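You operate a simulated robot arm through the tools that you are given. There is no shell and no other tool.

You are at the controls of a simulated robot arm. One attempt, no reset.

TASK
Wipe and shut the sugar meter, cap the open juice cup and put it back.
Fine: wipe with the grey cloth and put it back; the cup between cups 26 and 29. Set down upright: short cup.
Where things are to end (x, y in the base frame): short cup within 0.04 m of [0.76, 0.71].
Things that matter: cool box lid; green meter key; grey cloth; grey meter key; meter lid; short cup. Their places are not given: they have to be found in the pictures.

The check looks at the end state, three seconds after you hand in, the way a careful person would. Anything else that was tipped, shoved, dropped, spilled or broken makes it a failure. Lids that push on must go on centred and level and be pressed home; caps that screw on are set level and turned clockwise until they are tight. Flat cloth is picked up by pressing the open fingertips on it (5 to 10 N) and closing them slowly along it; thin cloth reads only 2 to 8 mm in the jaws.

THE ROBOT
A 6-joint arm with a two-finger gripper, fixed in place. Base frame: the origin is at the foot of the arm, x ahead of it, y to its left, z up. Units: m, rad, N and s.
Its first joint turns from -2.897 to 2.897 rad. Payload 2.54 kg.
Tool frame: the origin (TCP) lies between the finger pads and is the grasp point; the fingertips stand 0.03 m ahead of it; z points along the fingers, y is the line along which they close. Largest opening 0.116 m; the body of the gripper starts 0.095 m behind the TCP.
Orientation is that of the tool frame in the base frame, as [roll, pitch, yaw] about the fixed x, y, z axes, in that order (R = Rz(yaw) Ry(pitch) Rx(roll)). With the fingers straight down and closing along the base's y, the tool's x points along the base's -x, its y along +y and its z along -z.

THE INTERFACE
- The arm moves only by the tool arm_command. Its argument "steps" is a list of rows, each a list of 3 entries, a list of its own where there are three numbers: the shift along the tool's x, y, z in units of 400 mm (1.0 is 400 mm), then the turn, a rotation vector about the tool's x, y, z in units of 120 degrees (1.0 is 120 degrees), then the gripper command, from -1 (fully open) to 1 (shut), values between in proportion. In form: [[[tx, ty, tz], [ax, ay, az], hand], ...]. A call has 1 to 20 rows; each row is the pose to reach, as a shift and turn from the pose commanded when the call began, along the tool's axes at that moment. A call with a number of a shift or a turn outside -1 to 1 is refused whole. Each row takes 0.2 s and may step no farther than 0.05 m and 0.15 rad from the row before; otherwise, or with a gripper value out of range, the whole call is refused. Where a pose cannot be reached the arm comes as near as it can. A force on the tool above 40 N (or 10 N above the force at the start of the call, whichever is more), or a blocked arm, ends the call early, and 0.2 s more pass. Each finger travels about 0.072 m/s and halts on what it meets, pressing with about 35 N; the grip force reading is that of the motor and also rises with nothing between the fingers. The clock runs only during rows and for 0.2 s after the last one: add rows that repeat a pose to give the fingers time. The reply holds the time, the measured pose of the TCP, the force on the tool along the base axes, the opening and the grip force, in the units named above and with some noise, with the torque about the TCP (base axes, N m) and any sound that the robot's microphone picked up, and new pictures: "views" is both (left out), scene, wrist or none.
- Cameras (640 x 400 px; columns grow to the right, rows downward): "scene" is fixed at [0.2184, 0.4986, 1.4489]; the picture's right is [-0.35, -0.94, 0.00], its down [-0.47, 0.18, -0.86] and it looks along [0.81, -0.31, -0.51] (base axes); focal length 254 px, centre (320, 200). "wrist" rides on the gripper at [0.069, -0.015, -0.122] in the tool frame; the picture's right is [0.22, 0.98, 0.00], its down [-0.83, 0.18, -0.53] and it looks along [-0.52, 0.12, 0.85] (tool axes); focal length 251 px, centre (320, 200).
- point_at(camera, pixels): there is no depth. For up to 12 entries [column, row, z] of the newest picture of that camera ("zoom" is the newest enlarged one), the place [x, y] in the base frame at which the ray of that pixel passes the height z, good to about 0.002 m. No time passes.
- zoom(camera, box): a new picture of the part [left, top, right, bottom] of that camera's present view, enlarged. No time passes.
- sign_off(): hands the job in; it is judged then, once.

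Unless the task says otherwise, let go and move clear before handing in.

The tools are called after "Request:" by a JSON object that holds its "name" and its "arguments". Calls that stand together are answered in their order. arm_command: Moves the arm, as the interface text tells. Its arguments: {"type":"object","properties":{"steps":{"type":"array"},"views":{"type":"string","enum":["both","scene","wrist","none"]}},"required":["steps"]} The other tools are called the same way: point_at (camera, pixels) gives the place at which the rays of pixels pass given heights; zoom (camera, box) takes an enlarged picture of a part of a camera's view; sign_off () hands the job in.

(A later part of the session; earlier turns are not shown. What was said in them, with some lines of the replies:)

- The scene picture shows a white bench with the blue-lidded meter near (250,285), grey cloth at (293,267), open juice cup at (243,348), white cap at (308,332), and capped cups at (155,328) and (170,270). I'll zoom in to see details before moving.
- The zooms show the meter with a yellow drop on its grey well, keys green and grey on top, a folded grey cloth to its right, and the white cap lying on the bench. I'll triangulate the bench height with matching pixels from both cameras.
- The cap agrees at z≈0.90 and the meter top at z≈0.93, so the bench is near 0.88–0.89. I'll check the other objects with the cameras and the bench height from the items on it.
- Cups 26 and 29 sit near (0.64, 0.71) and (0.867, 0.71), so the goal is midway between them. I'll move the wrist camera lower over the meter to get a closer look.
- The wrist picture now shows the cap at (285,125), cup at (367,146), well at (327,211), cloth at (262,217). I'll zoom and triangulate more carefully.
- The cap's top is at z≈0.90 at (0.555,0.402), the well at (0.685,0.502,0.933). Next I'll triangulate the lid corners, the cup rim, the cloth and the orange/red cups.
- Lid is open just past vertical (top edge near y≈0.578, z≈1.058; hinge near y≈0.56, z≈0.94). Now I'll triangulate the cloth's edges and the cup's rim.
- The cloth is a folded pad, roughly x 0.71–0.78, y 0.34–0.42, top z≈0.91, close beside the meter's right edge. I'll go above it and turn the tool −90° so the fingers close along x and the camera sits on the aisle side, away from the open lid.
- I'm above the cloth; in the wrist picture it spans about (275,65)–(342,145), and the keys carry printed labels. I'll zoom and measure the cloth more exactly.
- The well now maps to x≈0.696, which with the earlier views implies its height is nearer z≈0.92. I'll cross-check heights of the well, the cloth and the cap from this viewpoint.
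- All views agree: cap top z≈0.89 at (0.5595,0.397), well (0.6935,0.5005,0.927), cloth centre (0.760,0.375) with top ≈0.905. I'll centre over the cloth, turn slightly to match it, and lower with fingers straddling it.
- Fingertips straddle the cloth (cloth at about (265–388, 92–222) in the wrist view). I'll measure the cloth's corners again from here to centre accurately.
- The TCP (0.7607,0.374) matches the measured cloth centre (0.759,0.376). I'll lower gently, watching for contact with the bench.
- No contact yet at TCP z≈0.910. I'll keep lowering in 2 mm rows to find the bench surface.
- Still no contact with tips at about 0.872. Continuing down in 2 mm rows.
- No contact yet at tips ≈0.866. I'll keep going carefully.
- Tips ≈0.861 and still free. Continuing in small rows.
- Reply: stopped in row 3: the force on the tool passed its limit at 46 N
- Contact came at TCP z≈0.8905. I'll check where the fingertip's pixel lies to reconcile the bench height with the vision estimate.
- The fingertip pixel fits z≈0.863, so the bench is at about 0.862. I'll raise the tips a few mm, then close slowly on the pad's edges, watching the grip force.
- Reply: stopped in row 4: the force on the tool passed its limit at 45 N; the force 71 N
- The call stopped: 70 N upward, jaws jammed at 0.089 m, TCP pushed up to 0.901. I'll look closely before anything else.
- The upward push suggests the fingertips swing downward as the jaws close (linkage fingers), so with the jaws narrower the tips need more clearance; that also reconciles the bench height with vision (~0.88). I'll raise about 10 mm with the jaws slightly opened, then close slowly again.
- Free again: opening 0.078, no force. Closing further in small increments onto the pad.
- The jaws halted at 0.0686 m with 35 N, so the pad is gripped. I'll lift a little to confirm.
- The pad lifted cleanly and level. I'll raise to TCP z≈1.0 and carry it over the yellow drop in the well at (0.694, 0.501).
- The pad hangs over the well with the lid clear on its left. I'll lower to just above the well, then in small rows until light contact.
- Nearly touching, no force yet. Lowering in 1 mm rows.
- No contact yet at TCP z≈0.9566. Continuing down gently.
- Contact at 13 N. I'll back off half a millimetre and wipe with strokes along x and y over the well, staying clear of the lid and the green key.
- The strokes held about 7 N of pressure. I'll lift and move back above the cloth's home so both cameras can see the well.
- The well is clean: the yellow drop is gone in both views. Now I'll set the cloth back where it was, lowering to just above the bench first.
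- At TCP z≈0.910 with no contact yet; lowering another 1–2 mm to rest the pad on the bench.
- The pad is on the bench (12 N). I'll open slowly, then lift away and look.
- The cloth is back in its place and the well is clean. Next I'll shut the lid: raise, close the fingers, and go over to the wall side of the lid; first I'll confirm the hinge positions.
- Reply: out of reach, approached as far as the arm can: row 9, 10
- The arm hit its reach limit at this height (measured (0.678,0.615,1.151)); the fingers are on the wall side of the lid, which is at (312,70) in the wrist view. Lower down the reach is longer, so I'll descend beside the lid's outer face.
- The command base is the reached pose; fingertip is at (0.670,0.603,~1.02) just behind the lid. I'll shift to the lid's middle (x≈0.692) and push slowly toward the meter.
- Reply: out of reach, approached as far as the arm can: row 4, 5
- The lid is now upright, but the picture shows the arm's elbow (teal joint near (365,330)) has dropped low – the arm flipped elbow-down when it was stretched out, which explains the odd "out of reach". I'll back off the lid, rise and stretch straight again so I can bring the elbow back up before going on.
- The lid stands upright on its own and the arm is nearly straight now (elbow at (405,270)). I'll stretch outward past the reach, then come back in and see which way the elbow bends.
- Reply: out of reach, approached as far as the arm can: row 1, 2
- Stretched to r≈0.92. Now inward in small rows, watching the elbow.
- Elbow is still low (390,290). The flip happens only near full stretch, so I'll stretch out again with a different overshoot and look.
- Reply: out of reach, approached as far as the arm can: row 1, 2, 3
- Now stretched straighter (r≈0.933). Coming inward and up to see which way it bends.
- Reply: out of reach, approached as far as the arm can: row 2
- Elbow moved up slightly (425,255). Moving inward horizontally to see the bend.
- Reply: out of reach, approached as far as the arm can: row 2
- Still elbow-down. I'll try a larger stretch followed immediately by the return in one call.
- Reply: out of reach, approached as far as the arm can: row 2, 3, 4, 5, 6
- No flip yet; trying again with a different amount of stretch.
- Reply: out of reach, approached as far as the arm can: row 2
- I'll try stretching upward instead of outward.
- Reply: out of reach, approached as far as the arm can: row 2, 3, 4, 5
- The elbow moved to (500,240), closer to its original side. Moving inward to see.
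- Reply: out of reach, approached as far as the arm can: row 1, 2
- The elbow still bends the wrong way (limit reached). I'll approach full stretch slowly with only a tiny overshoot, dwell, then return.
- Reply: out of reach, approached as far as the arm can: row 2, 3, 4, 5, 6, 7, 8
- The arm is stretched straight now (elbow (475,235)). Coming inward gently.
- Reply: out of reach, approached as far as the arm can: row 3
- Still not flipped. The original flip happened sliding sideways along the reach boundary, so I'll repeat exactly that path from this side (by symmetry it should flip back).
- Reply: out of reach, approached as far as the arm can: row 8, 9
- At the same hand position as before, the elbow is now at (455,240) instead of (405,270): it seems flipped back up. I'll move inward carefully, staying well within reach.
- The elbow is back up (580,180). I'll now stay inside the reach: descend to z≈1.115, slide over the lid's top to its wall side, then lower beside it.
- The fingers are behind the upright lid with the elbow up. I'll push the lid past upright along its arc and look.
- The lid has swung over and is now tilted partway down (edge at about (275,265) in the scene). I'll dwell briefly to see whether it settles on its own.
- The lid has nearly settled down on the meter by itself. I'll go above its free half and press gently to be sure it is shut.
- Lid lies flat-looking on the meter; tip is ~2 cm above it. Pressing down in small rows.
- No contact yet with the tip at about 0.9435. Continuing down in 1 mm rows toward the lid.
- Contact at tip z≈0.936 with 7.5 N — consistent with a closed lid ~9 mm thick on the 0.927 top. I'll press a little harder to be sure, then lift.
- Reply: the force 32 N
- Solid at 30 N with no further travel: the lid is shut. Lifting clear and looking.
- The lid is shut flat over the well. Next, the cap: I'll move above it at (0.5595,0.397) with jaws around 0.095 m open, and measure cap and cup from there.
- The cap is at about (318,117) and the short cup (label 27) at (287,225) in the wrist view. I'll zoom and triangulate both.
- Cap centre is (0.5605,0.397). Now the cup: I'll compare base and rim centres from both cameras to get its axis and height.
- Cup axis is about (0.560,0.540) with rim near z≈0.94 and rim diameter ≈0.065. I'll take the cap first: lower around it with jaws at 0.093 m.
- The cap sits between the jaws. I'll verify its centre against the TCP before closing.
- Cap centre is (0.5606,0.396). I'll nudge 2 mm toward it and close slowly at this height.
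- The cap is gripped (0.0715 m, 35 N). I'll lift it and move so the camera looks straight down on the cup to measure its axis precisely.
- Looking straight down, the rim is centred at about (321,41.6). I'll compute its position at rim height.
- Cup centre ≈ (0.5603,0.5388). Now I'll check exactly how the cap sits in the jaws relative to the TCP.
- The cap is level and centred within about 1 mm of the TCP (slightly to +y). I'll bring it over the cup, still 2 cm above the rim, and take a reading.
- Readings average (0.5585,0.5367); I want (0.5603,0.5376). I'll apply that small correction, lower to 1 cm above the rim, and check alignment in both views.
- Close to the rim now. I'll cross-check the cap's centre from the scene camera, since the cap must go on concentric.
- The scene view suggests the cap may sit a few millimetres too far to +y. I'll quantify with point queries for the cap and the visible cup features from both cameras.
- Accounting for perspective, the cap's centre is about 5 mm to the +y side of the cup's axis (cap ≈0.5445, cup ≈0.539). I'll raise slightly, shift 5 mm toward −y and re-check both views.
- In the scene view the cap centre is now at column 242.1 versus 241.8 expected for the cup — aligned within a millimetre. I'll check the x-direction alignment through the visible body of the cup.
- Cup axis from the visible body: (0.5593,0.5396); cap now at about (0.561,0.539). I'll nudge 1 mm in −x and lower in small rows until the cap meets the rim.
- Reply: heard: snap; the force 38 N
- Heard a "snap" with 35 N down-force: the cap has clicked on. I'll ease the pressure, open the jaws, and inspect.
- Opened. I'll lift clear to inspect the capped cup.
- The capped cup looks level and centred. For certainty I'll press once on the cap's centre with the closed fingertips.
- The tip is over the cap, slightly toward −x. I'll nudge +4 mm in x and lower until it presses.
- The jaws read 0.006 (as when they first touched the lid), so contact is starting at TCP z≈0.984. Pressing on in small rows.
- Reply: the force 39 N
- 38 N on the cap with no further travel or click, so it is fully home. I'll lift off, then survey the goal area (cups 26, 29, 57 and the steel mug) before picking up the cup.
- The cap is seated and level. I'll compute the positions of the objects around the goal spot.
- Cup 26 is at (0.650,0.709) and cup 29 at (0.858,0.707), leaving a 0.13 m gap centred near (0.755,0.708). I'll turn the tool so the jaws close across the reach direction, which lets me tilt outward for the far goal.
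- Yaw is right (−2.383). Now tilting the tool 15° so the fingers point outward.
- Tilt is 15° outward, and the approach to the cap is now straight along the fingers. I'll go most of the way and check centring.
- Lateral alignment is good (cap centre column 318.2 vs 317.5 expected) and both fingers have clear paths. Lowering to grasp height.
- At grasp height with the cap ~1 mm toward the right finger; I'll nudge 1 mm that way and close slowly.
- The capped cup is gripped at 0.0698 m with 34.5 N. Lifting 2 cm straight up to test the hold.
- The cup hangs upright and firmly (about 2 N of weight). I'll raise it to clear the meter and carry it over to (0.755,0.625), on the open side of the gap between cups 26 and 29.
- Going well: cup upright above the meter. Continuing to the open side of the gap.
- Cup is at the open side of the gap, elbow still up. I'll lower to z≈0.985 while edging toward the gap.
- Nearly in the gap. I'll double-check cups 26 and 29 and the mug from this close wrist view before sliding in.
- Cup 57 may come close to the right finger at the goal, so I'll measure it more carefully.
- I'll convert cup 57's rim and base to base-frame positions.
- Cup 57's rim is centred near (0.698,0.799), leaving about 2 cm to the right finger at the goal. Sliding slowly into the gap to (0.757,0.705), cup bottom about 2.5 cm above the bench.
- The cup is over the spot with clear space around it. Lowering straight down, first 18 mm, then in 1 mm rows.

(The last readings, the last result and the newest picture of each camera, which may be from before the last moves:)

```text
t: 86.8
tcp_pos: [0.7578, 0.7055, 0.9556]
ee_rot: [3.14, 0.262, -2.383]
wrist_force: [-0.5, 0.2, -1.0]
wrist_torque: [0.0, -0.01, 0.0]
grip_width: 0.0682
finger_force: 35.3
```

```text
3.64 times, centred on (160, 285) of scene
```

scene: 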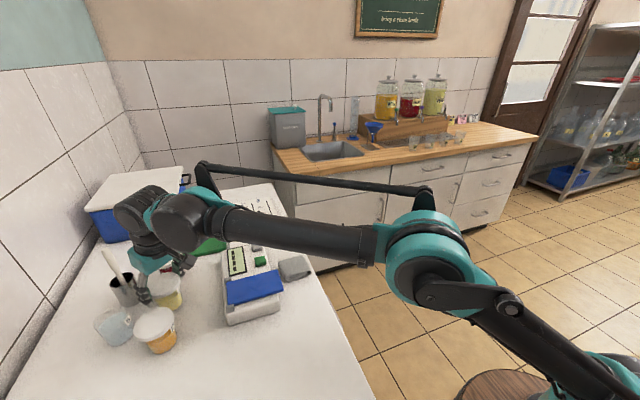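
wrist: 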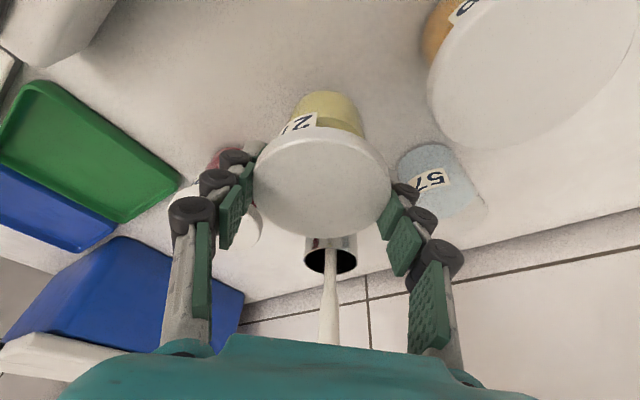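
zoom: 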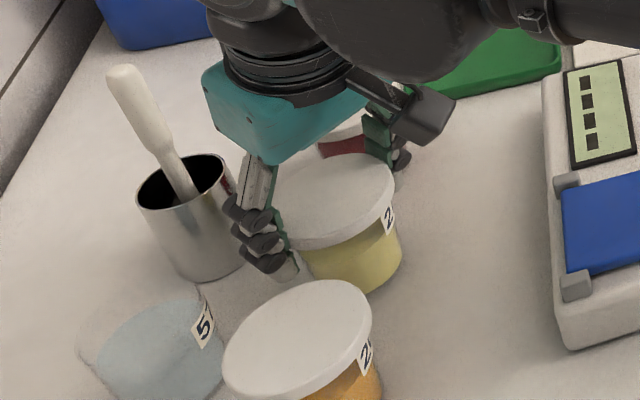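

TCP z≈0.9556 (picked up at 0.949). Lowering in 1 mm rows now.

Request:
{"name": "arm_command", "arguments": {"steps": [[[0.0007, 0, 0.0024], [0, 0, 0], -0.1], [[0.0013, 0, 0.0048], [0, 0, 0], -0.1], [[0.002, 0, 0.0072], [0, 0, 0], -0.1], [[0.0026, 0, 0.0097], [0, 0, 0], -0.1]], "views": "none"}}

```text
t: 87.8
tcp_pos: [0.7574, 0.7063, 0.9517]
ee_rot: [3.137, 0.262, -2.383]
wrist_force: [-0.1, 0.1, -1.1]
wrist_torque: [-0.02, -0.01, -0.01]
grip_width: 0.0684
finger_force: 35.3
```

Request:
{"name": "arm_command", "arguments": {"steps": [[[0.0005, 0, 0.0018], [0, 0, 0], -0.1], [[0.001, 0, 0.0036], [0, 0, 0], -0.1], [[0.0015, 0, 0.0054], [0, 0, 0], -0.1]], "views": "none"}}

```text
t: 88.6
tcp_pos: [0.7571, 0.7047, 0.9505]
ee_rot: [3.139, 0.261, -2.383]
wrist_force: [0.7, 0.5, -1.1]
wrist_torque: [-0.03, 0.01, -0.01]
grip_width: 0.0684
finger_force: 34.3
```

Still hanging free at z≈0.9505. Continuing by half-millimetres.

Request:
{"name": "arm_command", "arguments": {"steps": [[[0.0004, 0, 0.0014], [0, 0, 0], -0.1], [[0.0008, 0, 0.0029], [0, 0, 0], -0.1], [[0.0012, 0, 0.0043], [0, 0, 0], -0.1]], "views": "none"}}

```text
t: 89.4
tcp_pos: [0.7576, 0.7048, 0.9497]
ee_rot: [3.139, 0.263, -2.383]
wrist_force: [0.2, 0.6, -0.3]
wrist_torque: [-0.04, 0.01, 0.02]
grip_width: 0.0684
finger_force: 35.4
```

Request:
{"name": "arm_command", "arguments": {"steps": [[[0.0004, 0, 0.0014], [0, 0, 0], -0.1], [[0.0008, 0, 0.0029], [0, 0, 0], -0.1], [[0.0012, 0, 0.0043], [0, 0, 0], -0.1]], "views": "none"}}

```text
t: 90.2
tcp_pos: [0.7587, 0.7044, 0.9478]
ee_rot: [3.14, 0.261, -2.381]
wrist_force: [0.8, 1.3, 7.2]
wrist_torque: [-0.02, 0.04, 0.01]
grip_width: 0.0685
finger_force: 35.1
```

Contact at 7 N: the cup stands on the bench. I'll check the view, then open slowly.

Request:
{"name": "zoom", "arguments": {"camera": "scene", "box": [110, 230, 210, 340]}}

Request:
{"name": "arm_command", "arguments": {"steps": [[[-0.0004, 0, -0.0014], [0, 0, 0], -0.15], [[-0.0004, 0, -0.0014], [0, 0, 0], -0.22], [[-0.0004, 0, -0.0014], [0, 0, 0], -0.3], [[-0.0004, 0, -0.0014], [0, 0, 0], -0.4], [[-0.0004, 0, -0.0014], [0, 0, 0], -0.48], [[-0.0004, 0, -0.0014], [0, 0, 0], -0.48]]}}

Request:
{"name": "zoom", "arguments": {"camera": "scene", "box": [110, 230, 210, 340]}}

Request:
{"name": "zoom", "arguments": {"camera": "wrist", "box": [200, 60, 560, 300]}}

```text
3.64 times, centred on (160, 285) of scene
```

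zoom: 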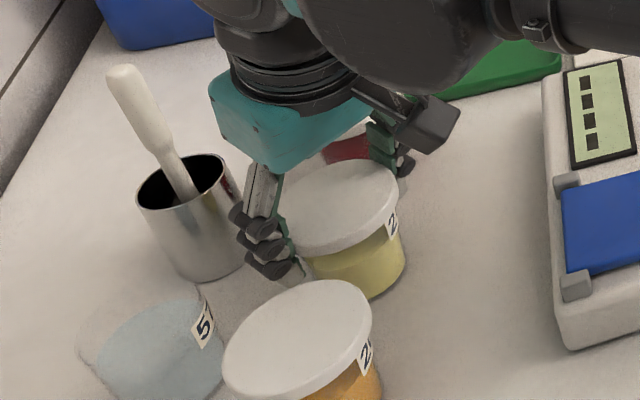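

```text
t: 91.6
tcp_pos: [0.7593, 0.705, 0.9476]
ee_rot: [3.14, 0.263, -2.383]
wrist_force: [0.3, -0.4, 0.2]
wrist_torque: [-0.01, 0.01, 0.01]
grip_width: 0.0862
finger_force: 0.1
```

scene: 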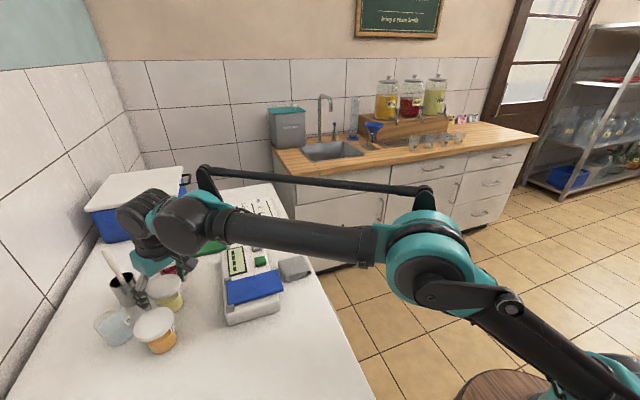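
wrist: 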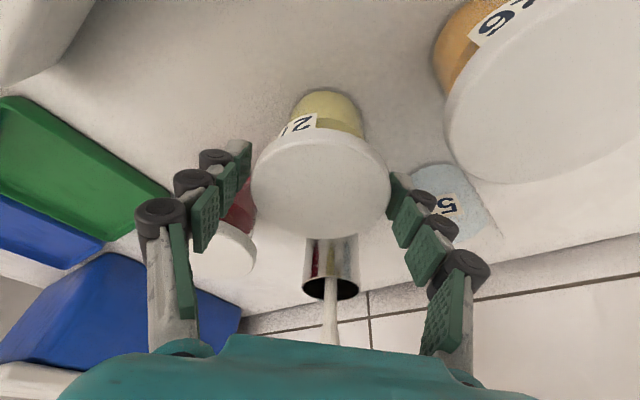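

```text
3.64 times, centred on (160, 285) of scene
```

zoom: 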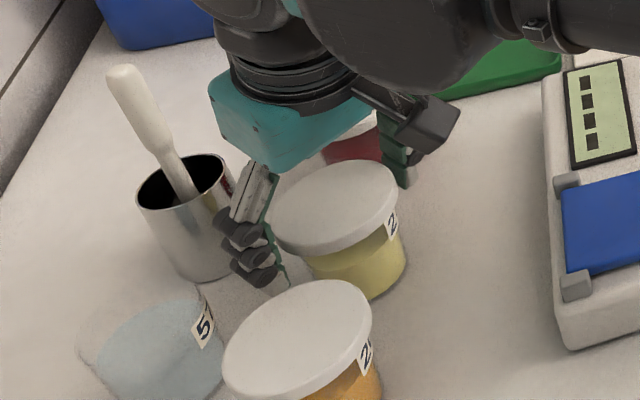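

```text
1.67 times, centred on (380, 180) of wrist
```

zoom: 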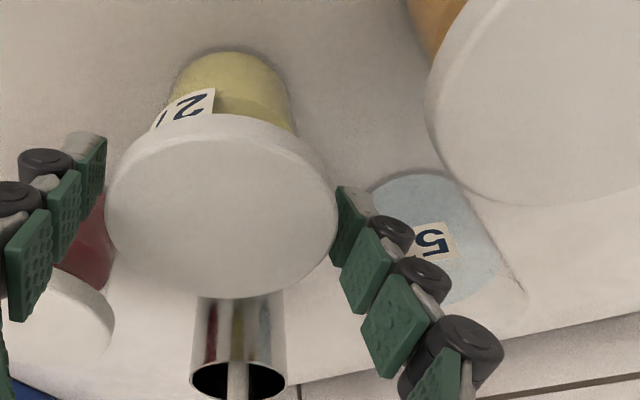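

The cup is released and stands upright between 26 and 29. I'll open a touch more and back out along the finger direction slowly.

Request:
{"name": "arm_command", "arguments": {"steps": [[[0, 0, 0], [0, 0, 0], -0.55], [[0, 0, 0], [0, 0, 0], -0.55], [[0, 0, -0.025], [0, 0, 0], -0.55], [[0, 0, -0.06], [0, 0, 0], -0.55], [[0, 0, -0.1], [0, 0, 0], -0.55], [[0, 0, -0.15], [0, 0, 0], -0.55]]}}

Request:
{"name": "zoom", "arguments": {"camera": "scene", "box": [90, 220, 230, 350]}}

```text
t: 93.0
tcp_pos: [0.7468, 0.6938, 1.0048]
ee_rot: [3.139, 0.263, -2.383]
wrist_force: [-0.6, 0.6, -0.2]
wrist_torque: [0.03, 0.01, -0.05]
grip_width: 0.0896
finger_force: 0.1
```

scene: 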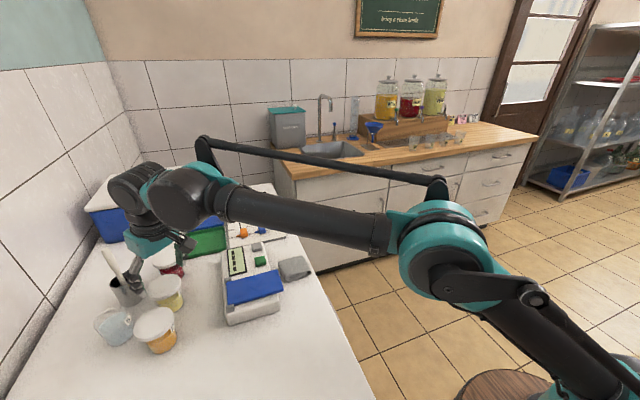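
wrist: 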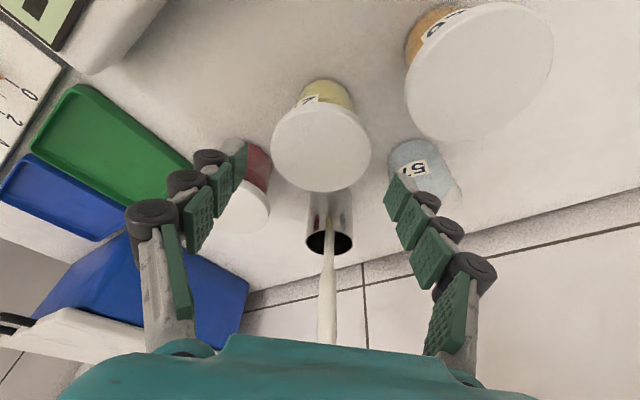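

```text
3.08 times, centred on (160, 285) of scene
```

zoom: 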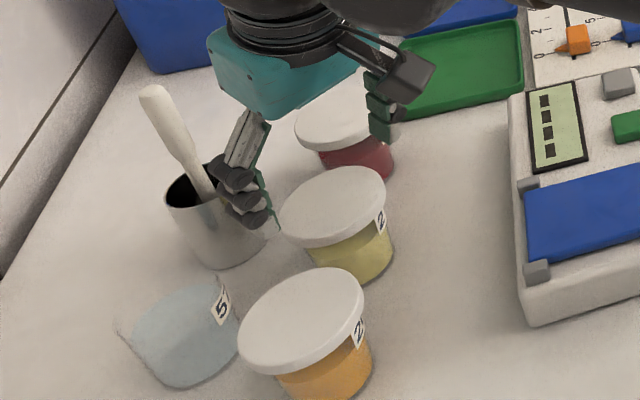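

The cup stands upright and clear. Retreating inward and up, away from everything.

Request:
{"name": "arm_command", "arguments": {"steps": [[[0.0545, -0.0042, -0.0541], [0, 0, 0], -0.55], [[0.1226, -0.0094, -0.1082], [0, 0, 0], -0.55], [[0.1976, -0.015, -0.1622], [0, 0, 0], -0.55], [[0.2725, -0.0208, -0.2163], [0, 0, 0], -0.55], [[0.36, -0.0208, -0.27], [0, 0, 0], -0.55], [[0.45, -0.0208, -0.32], [0, 0, 0], -0.55], [[0.55, -0.0208, -0.36], [0, 0, 0], -0.55]]}}

Request:
{"name": "zoom", "arguments": {"camera": "scene", "box": [80, 200, 240, 360]}}

Request:
{"name": "zoom", "arguments": {"camera": "scene", "box": [190, 200, 340, 340]}}

```text
t: 94.6
tcp_pos: [0.5697, 0.5178, 1.0854]
ee_rot: [3.14, 0.263, -2.383]
wrist_force: [1.1, 0.6, -0.1]
wrist_torque: [-0.03, 0.0, 0.0]
grip_width: 0.0898
finger_force: 0.1
```

scene: 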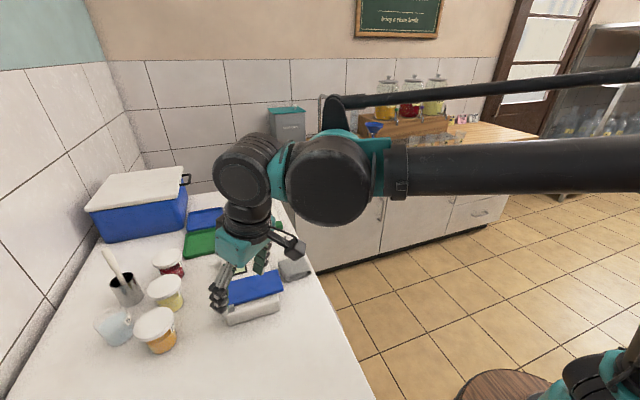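
wrist: 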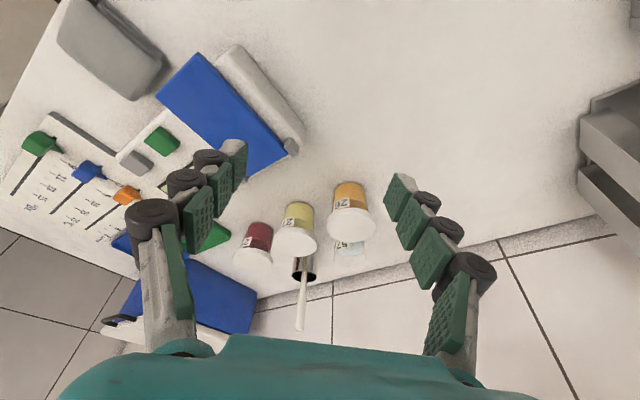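

```text
2.50 times, centred on (160, 280) of scene
```

zoom: 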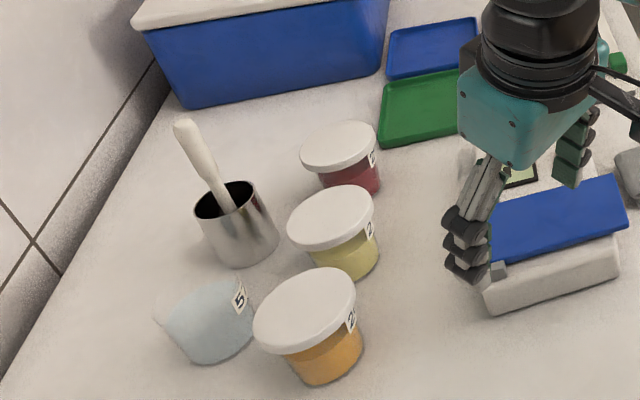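

```text
2.86 times, centred on (265, 270) of scene
```

zoom: 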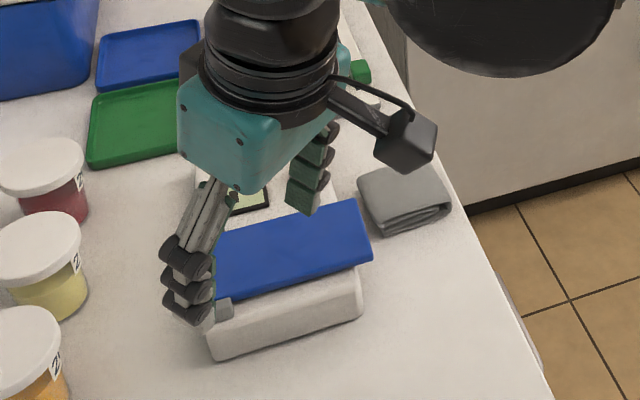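

Everything looks in place. I'll check the short cup's final position and the state of the meter, cloth and cool box, then park the arm clear.

Request:
{"name": "arm_command", "arguments": {"steps": [[[0.1, 0, -0.06], [0, 0, 0], -0.55], [[0.2, 0, -0.12], [0, 0, 0], -0.55], [[0.3, 0, -0.18], [0, 0, 0], -0.55], [[0.35, 0, -0.27], [0, 0, 0], -0.55]]}}

Request:
{"name": "zoom", "arguments": {"camera": "scene", "box": [120, 240, 220, 360]}}

Request:
{"name": "zoom", "arguments": {"camera": "scene", "box": [80, 150, 220, 260]}}

Request:
{"name": "zoom", "arguments": {"camera": "scene", "box": [200, 220, 330, 330]}}

Request:
{"name": "point_at", "arguments": {"camera": "scene", "pixels": [[165, 286, 0.955], [165, 286, 0.95], [171, 308, 0.88]]}}

```text
t: 95.6
tcp_pos: [0.4526, 0.4056, 1.156]
ee_rot: [3.141, 0.261, -2.383]
wrist_force: [-0.4, 0.4, 0.0]
wrist_torque: [0.0, 0.02, -0.04]
grip_width: 0.0897
finger_force: 0.0
```

scene: 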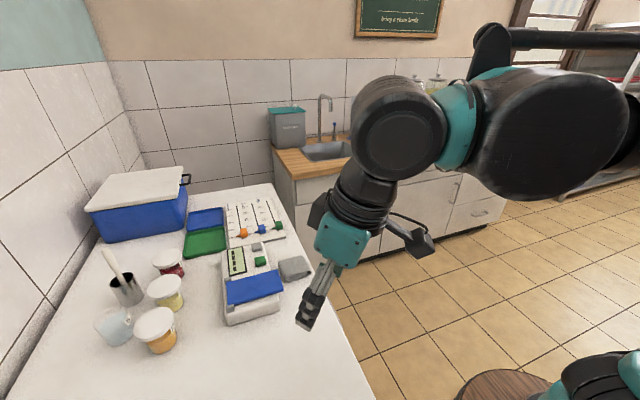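
wrist: 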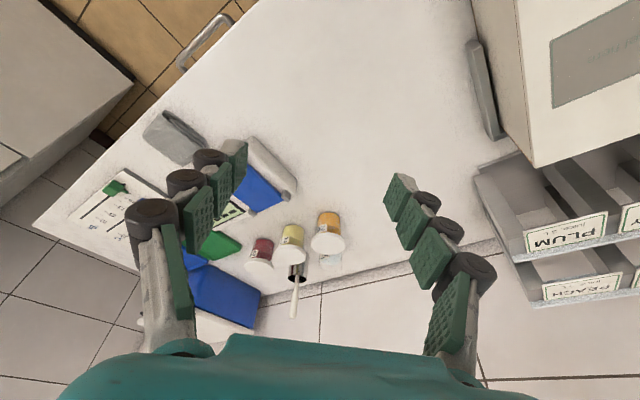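

```text
3.33 times, centred on (170, 300) of scene
```

zoom: 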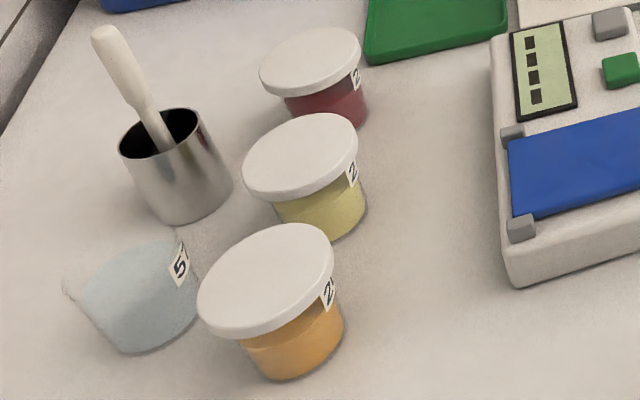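

```text
3.64 times, centred on (150, 205) of scene
```

zoom: 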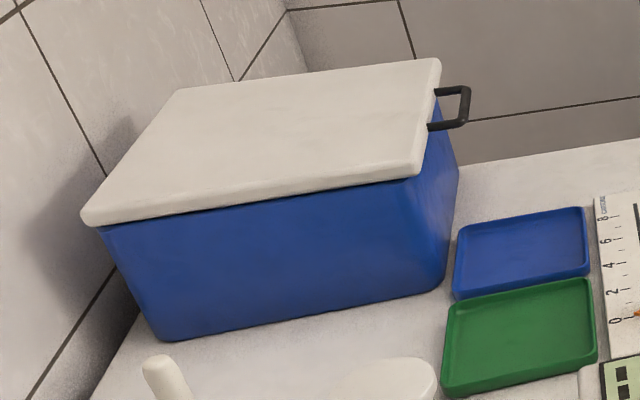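

```text
3.64 times, centred on (265, 275) of scene
```

zoom: 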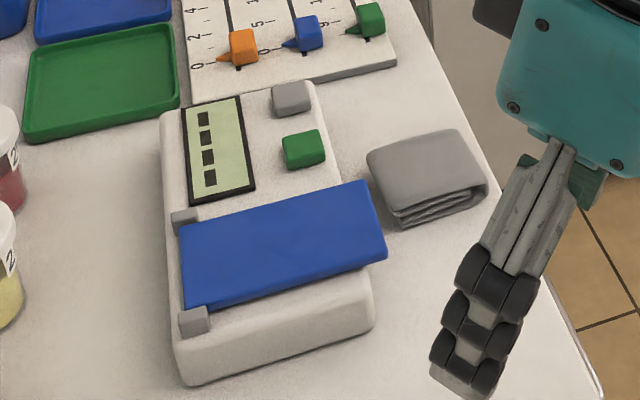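

```text
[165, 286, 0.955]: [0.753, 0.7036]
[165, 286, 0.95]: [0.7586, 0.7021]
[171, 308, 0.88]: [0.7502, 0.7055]
```

Final views: the lid lies flat and shut on the clean meter, and the folded cloth is back in its place. The capped short cup stands upright at about (0.757,0.704), between cups 26 and 29. The keys, cool box and other items are undisturbed and the arm is clear, so I'm handing in.

Request:
{"name": "sign_off", "arguments": {}}

```text
The job is handed in.
```

The job is done and handed in; the check's verdict has not come back.

- **Meter:** the yellow drop was wiped off the well with the grey cloth. The lid is shut, and it held firm under a 30 N press.
- **Cloth:** it is back where it was, still folded.
- **Cup:** the cap snapped on, and a second press of 38 N on its centre moved nothing further. The cup stands upright between cups 26 and 29 at about (0.757, 0.704), roughly 7 mm from the goal.
- **Everything else:** the meter keys, cool box lid and the other cups look untouched in the last pictures, and the arm is clear of the bench.

While I was shutting the lid, the arm stretched too far and its elbow flipped downward. I brought it back up before going on, and it touched nothing.
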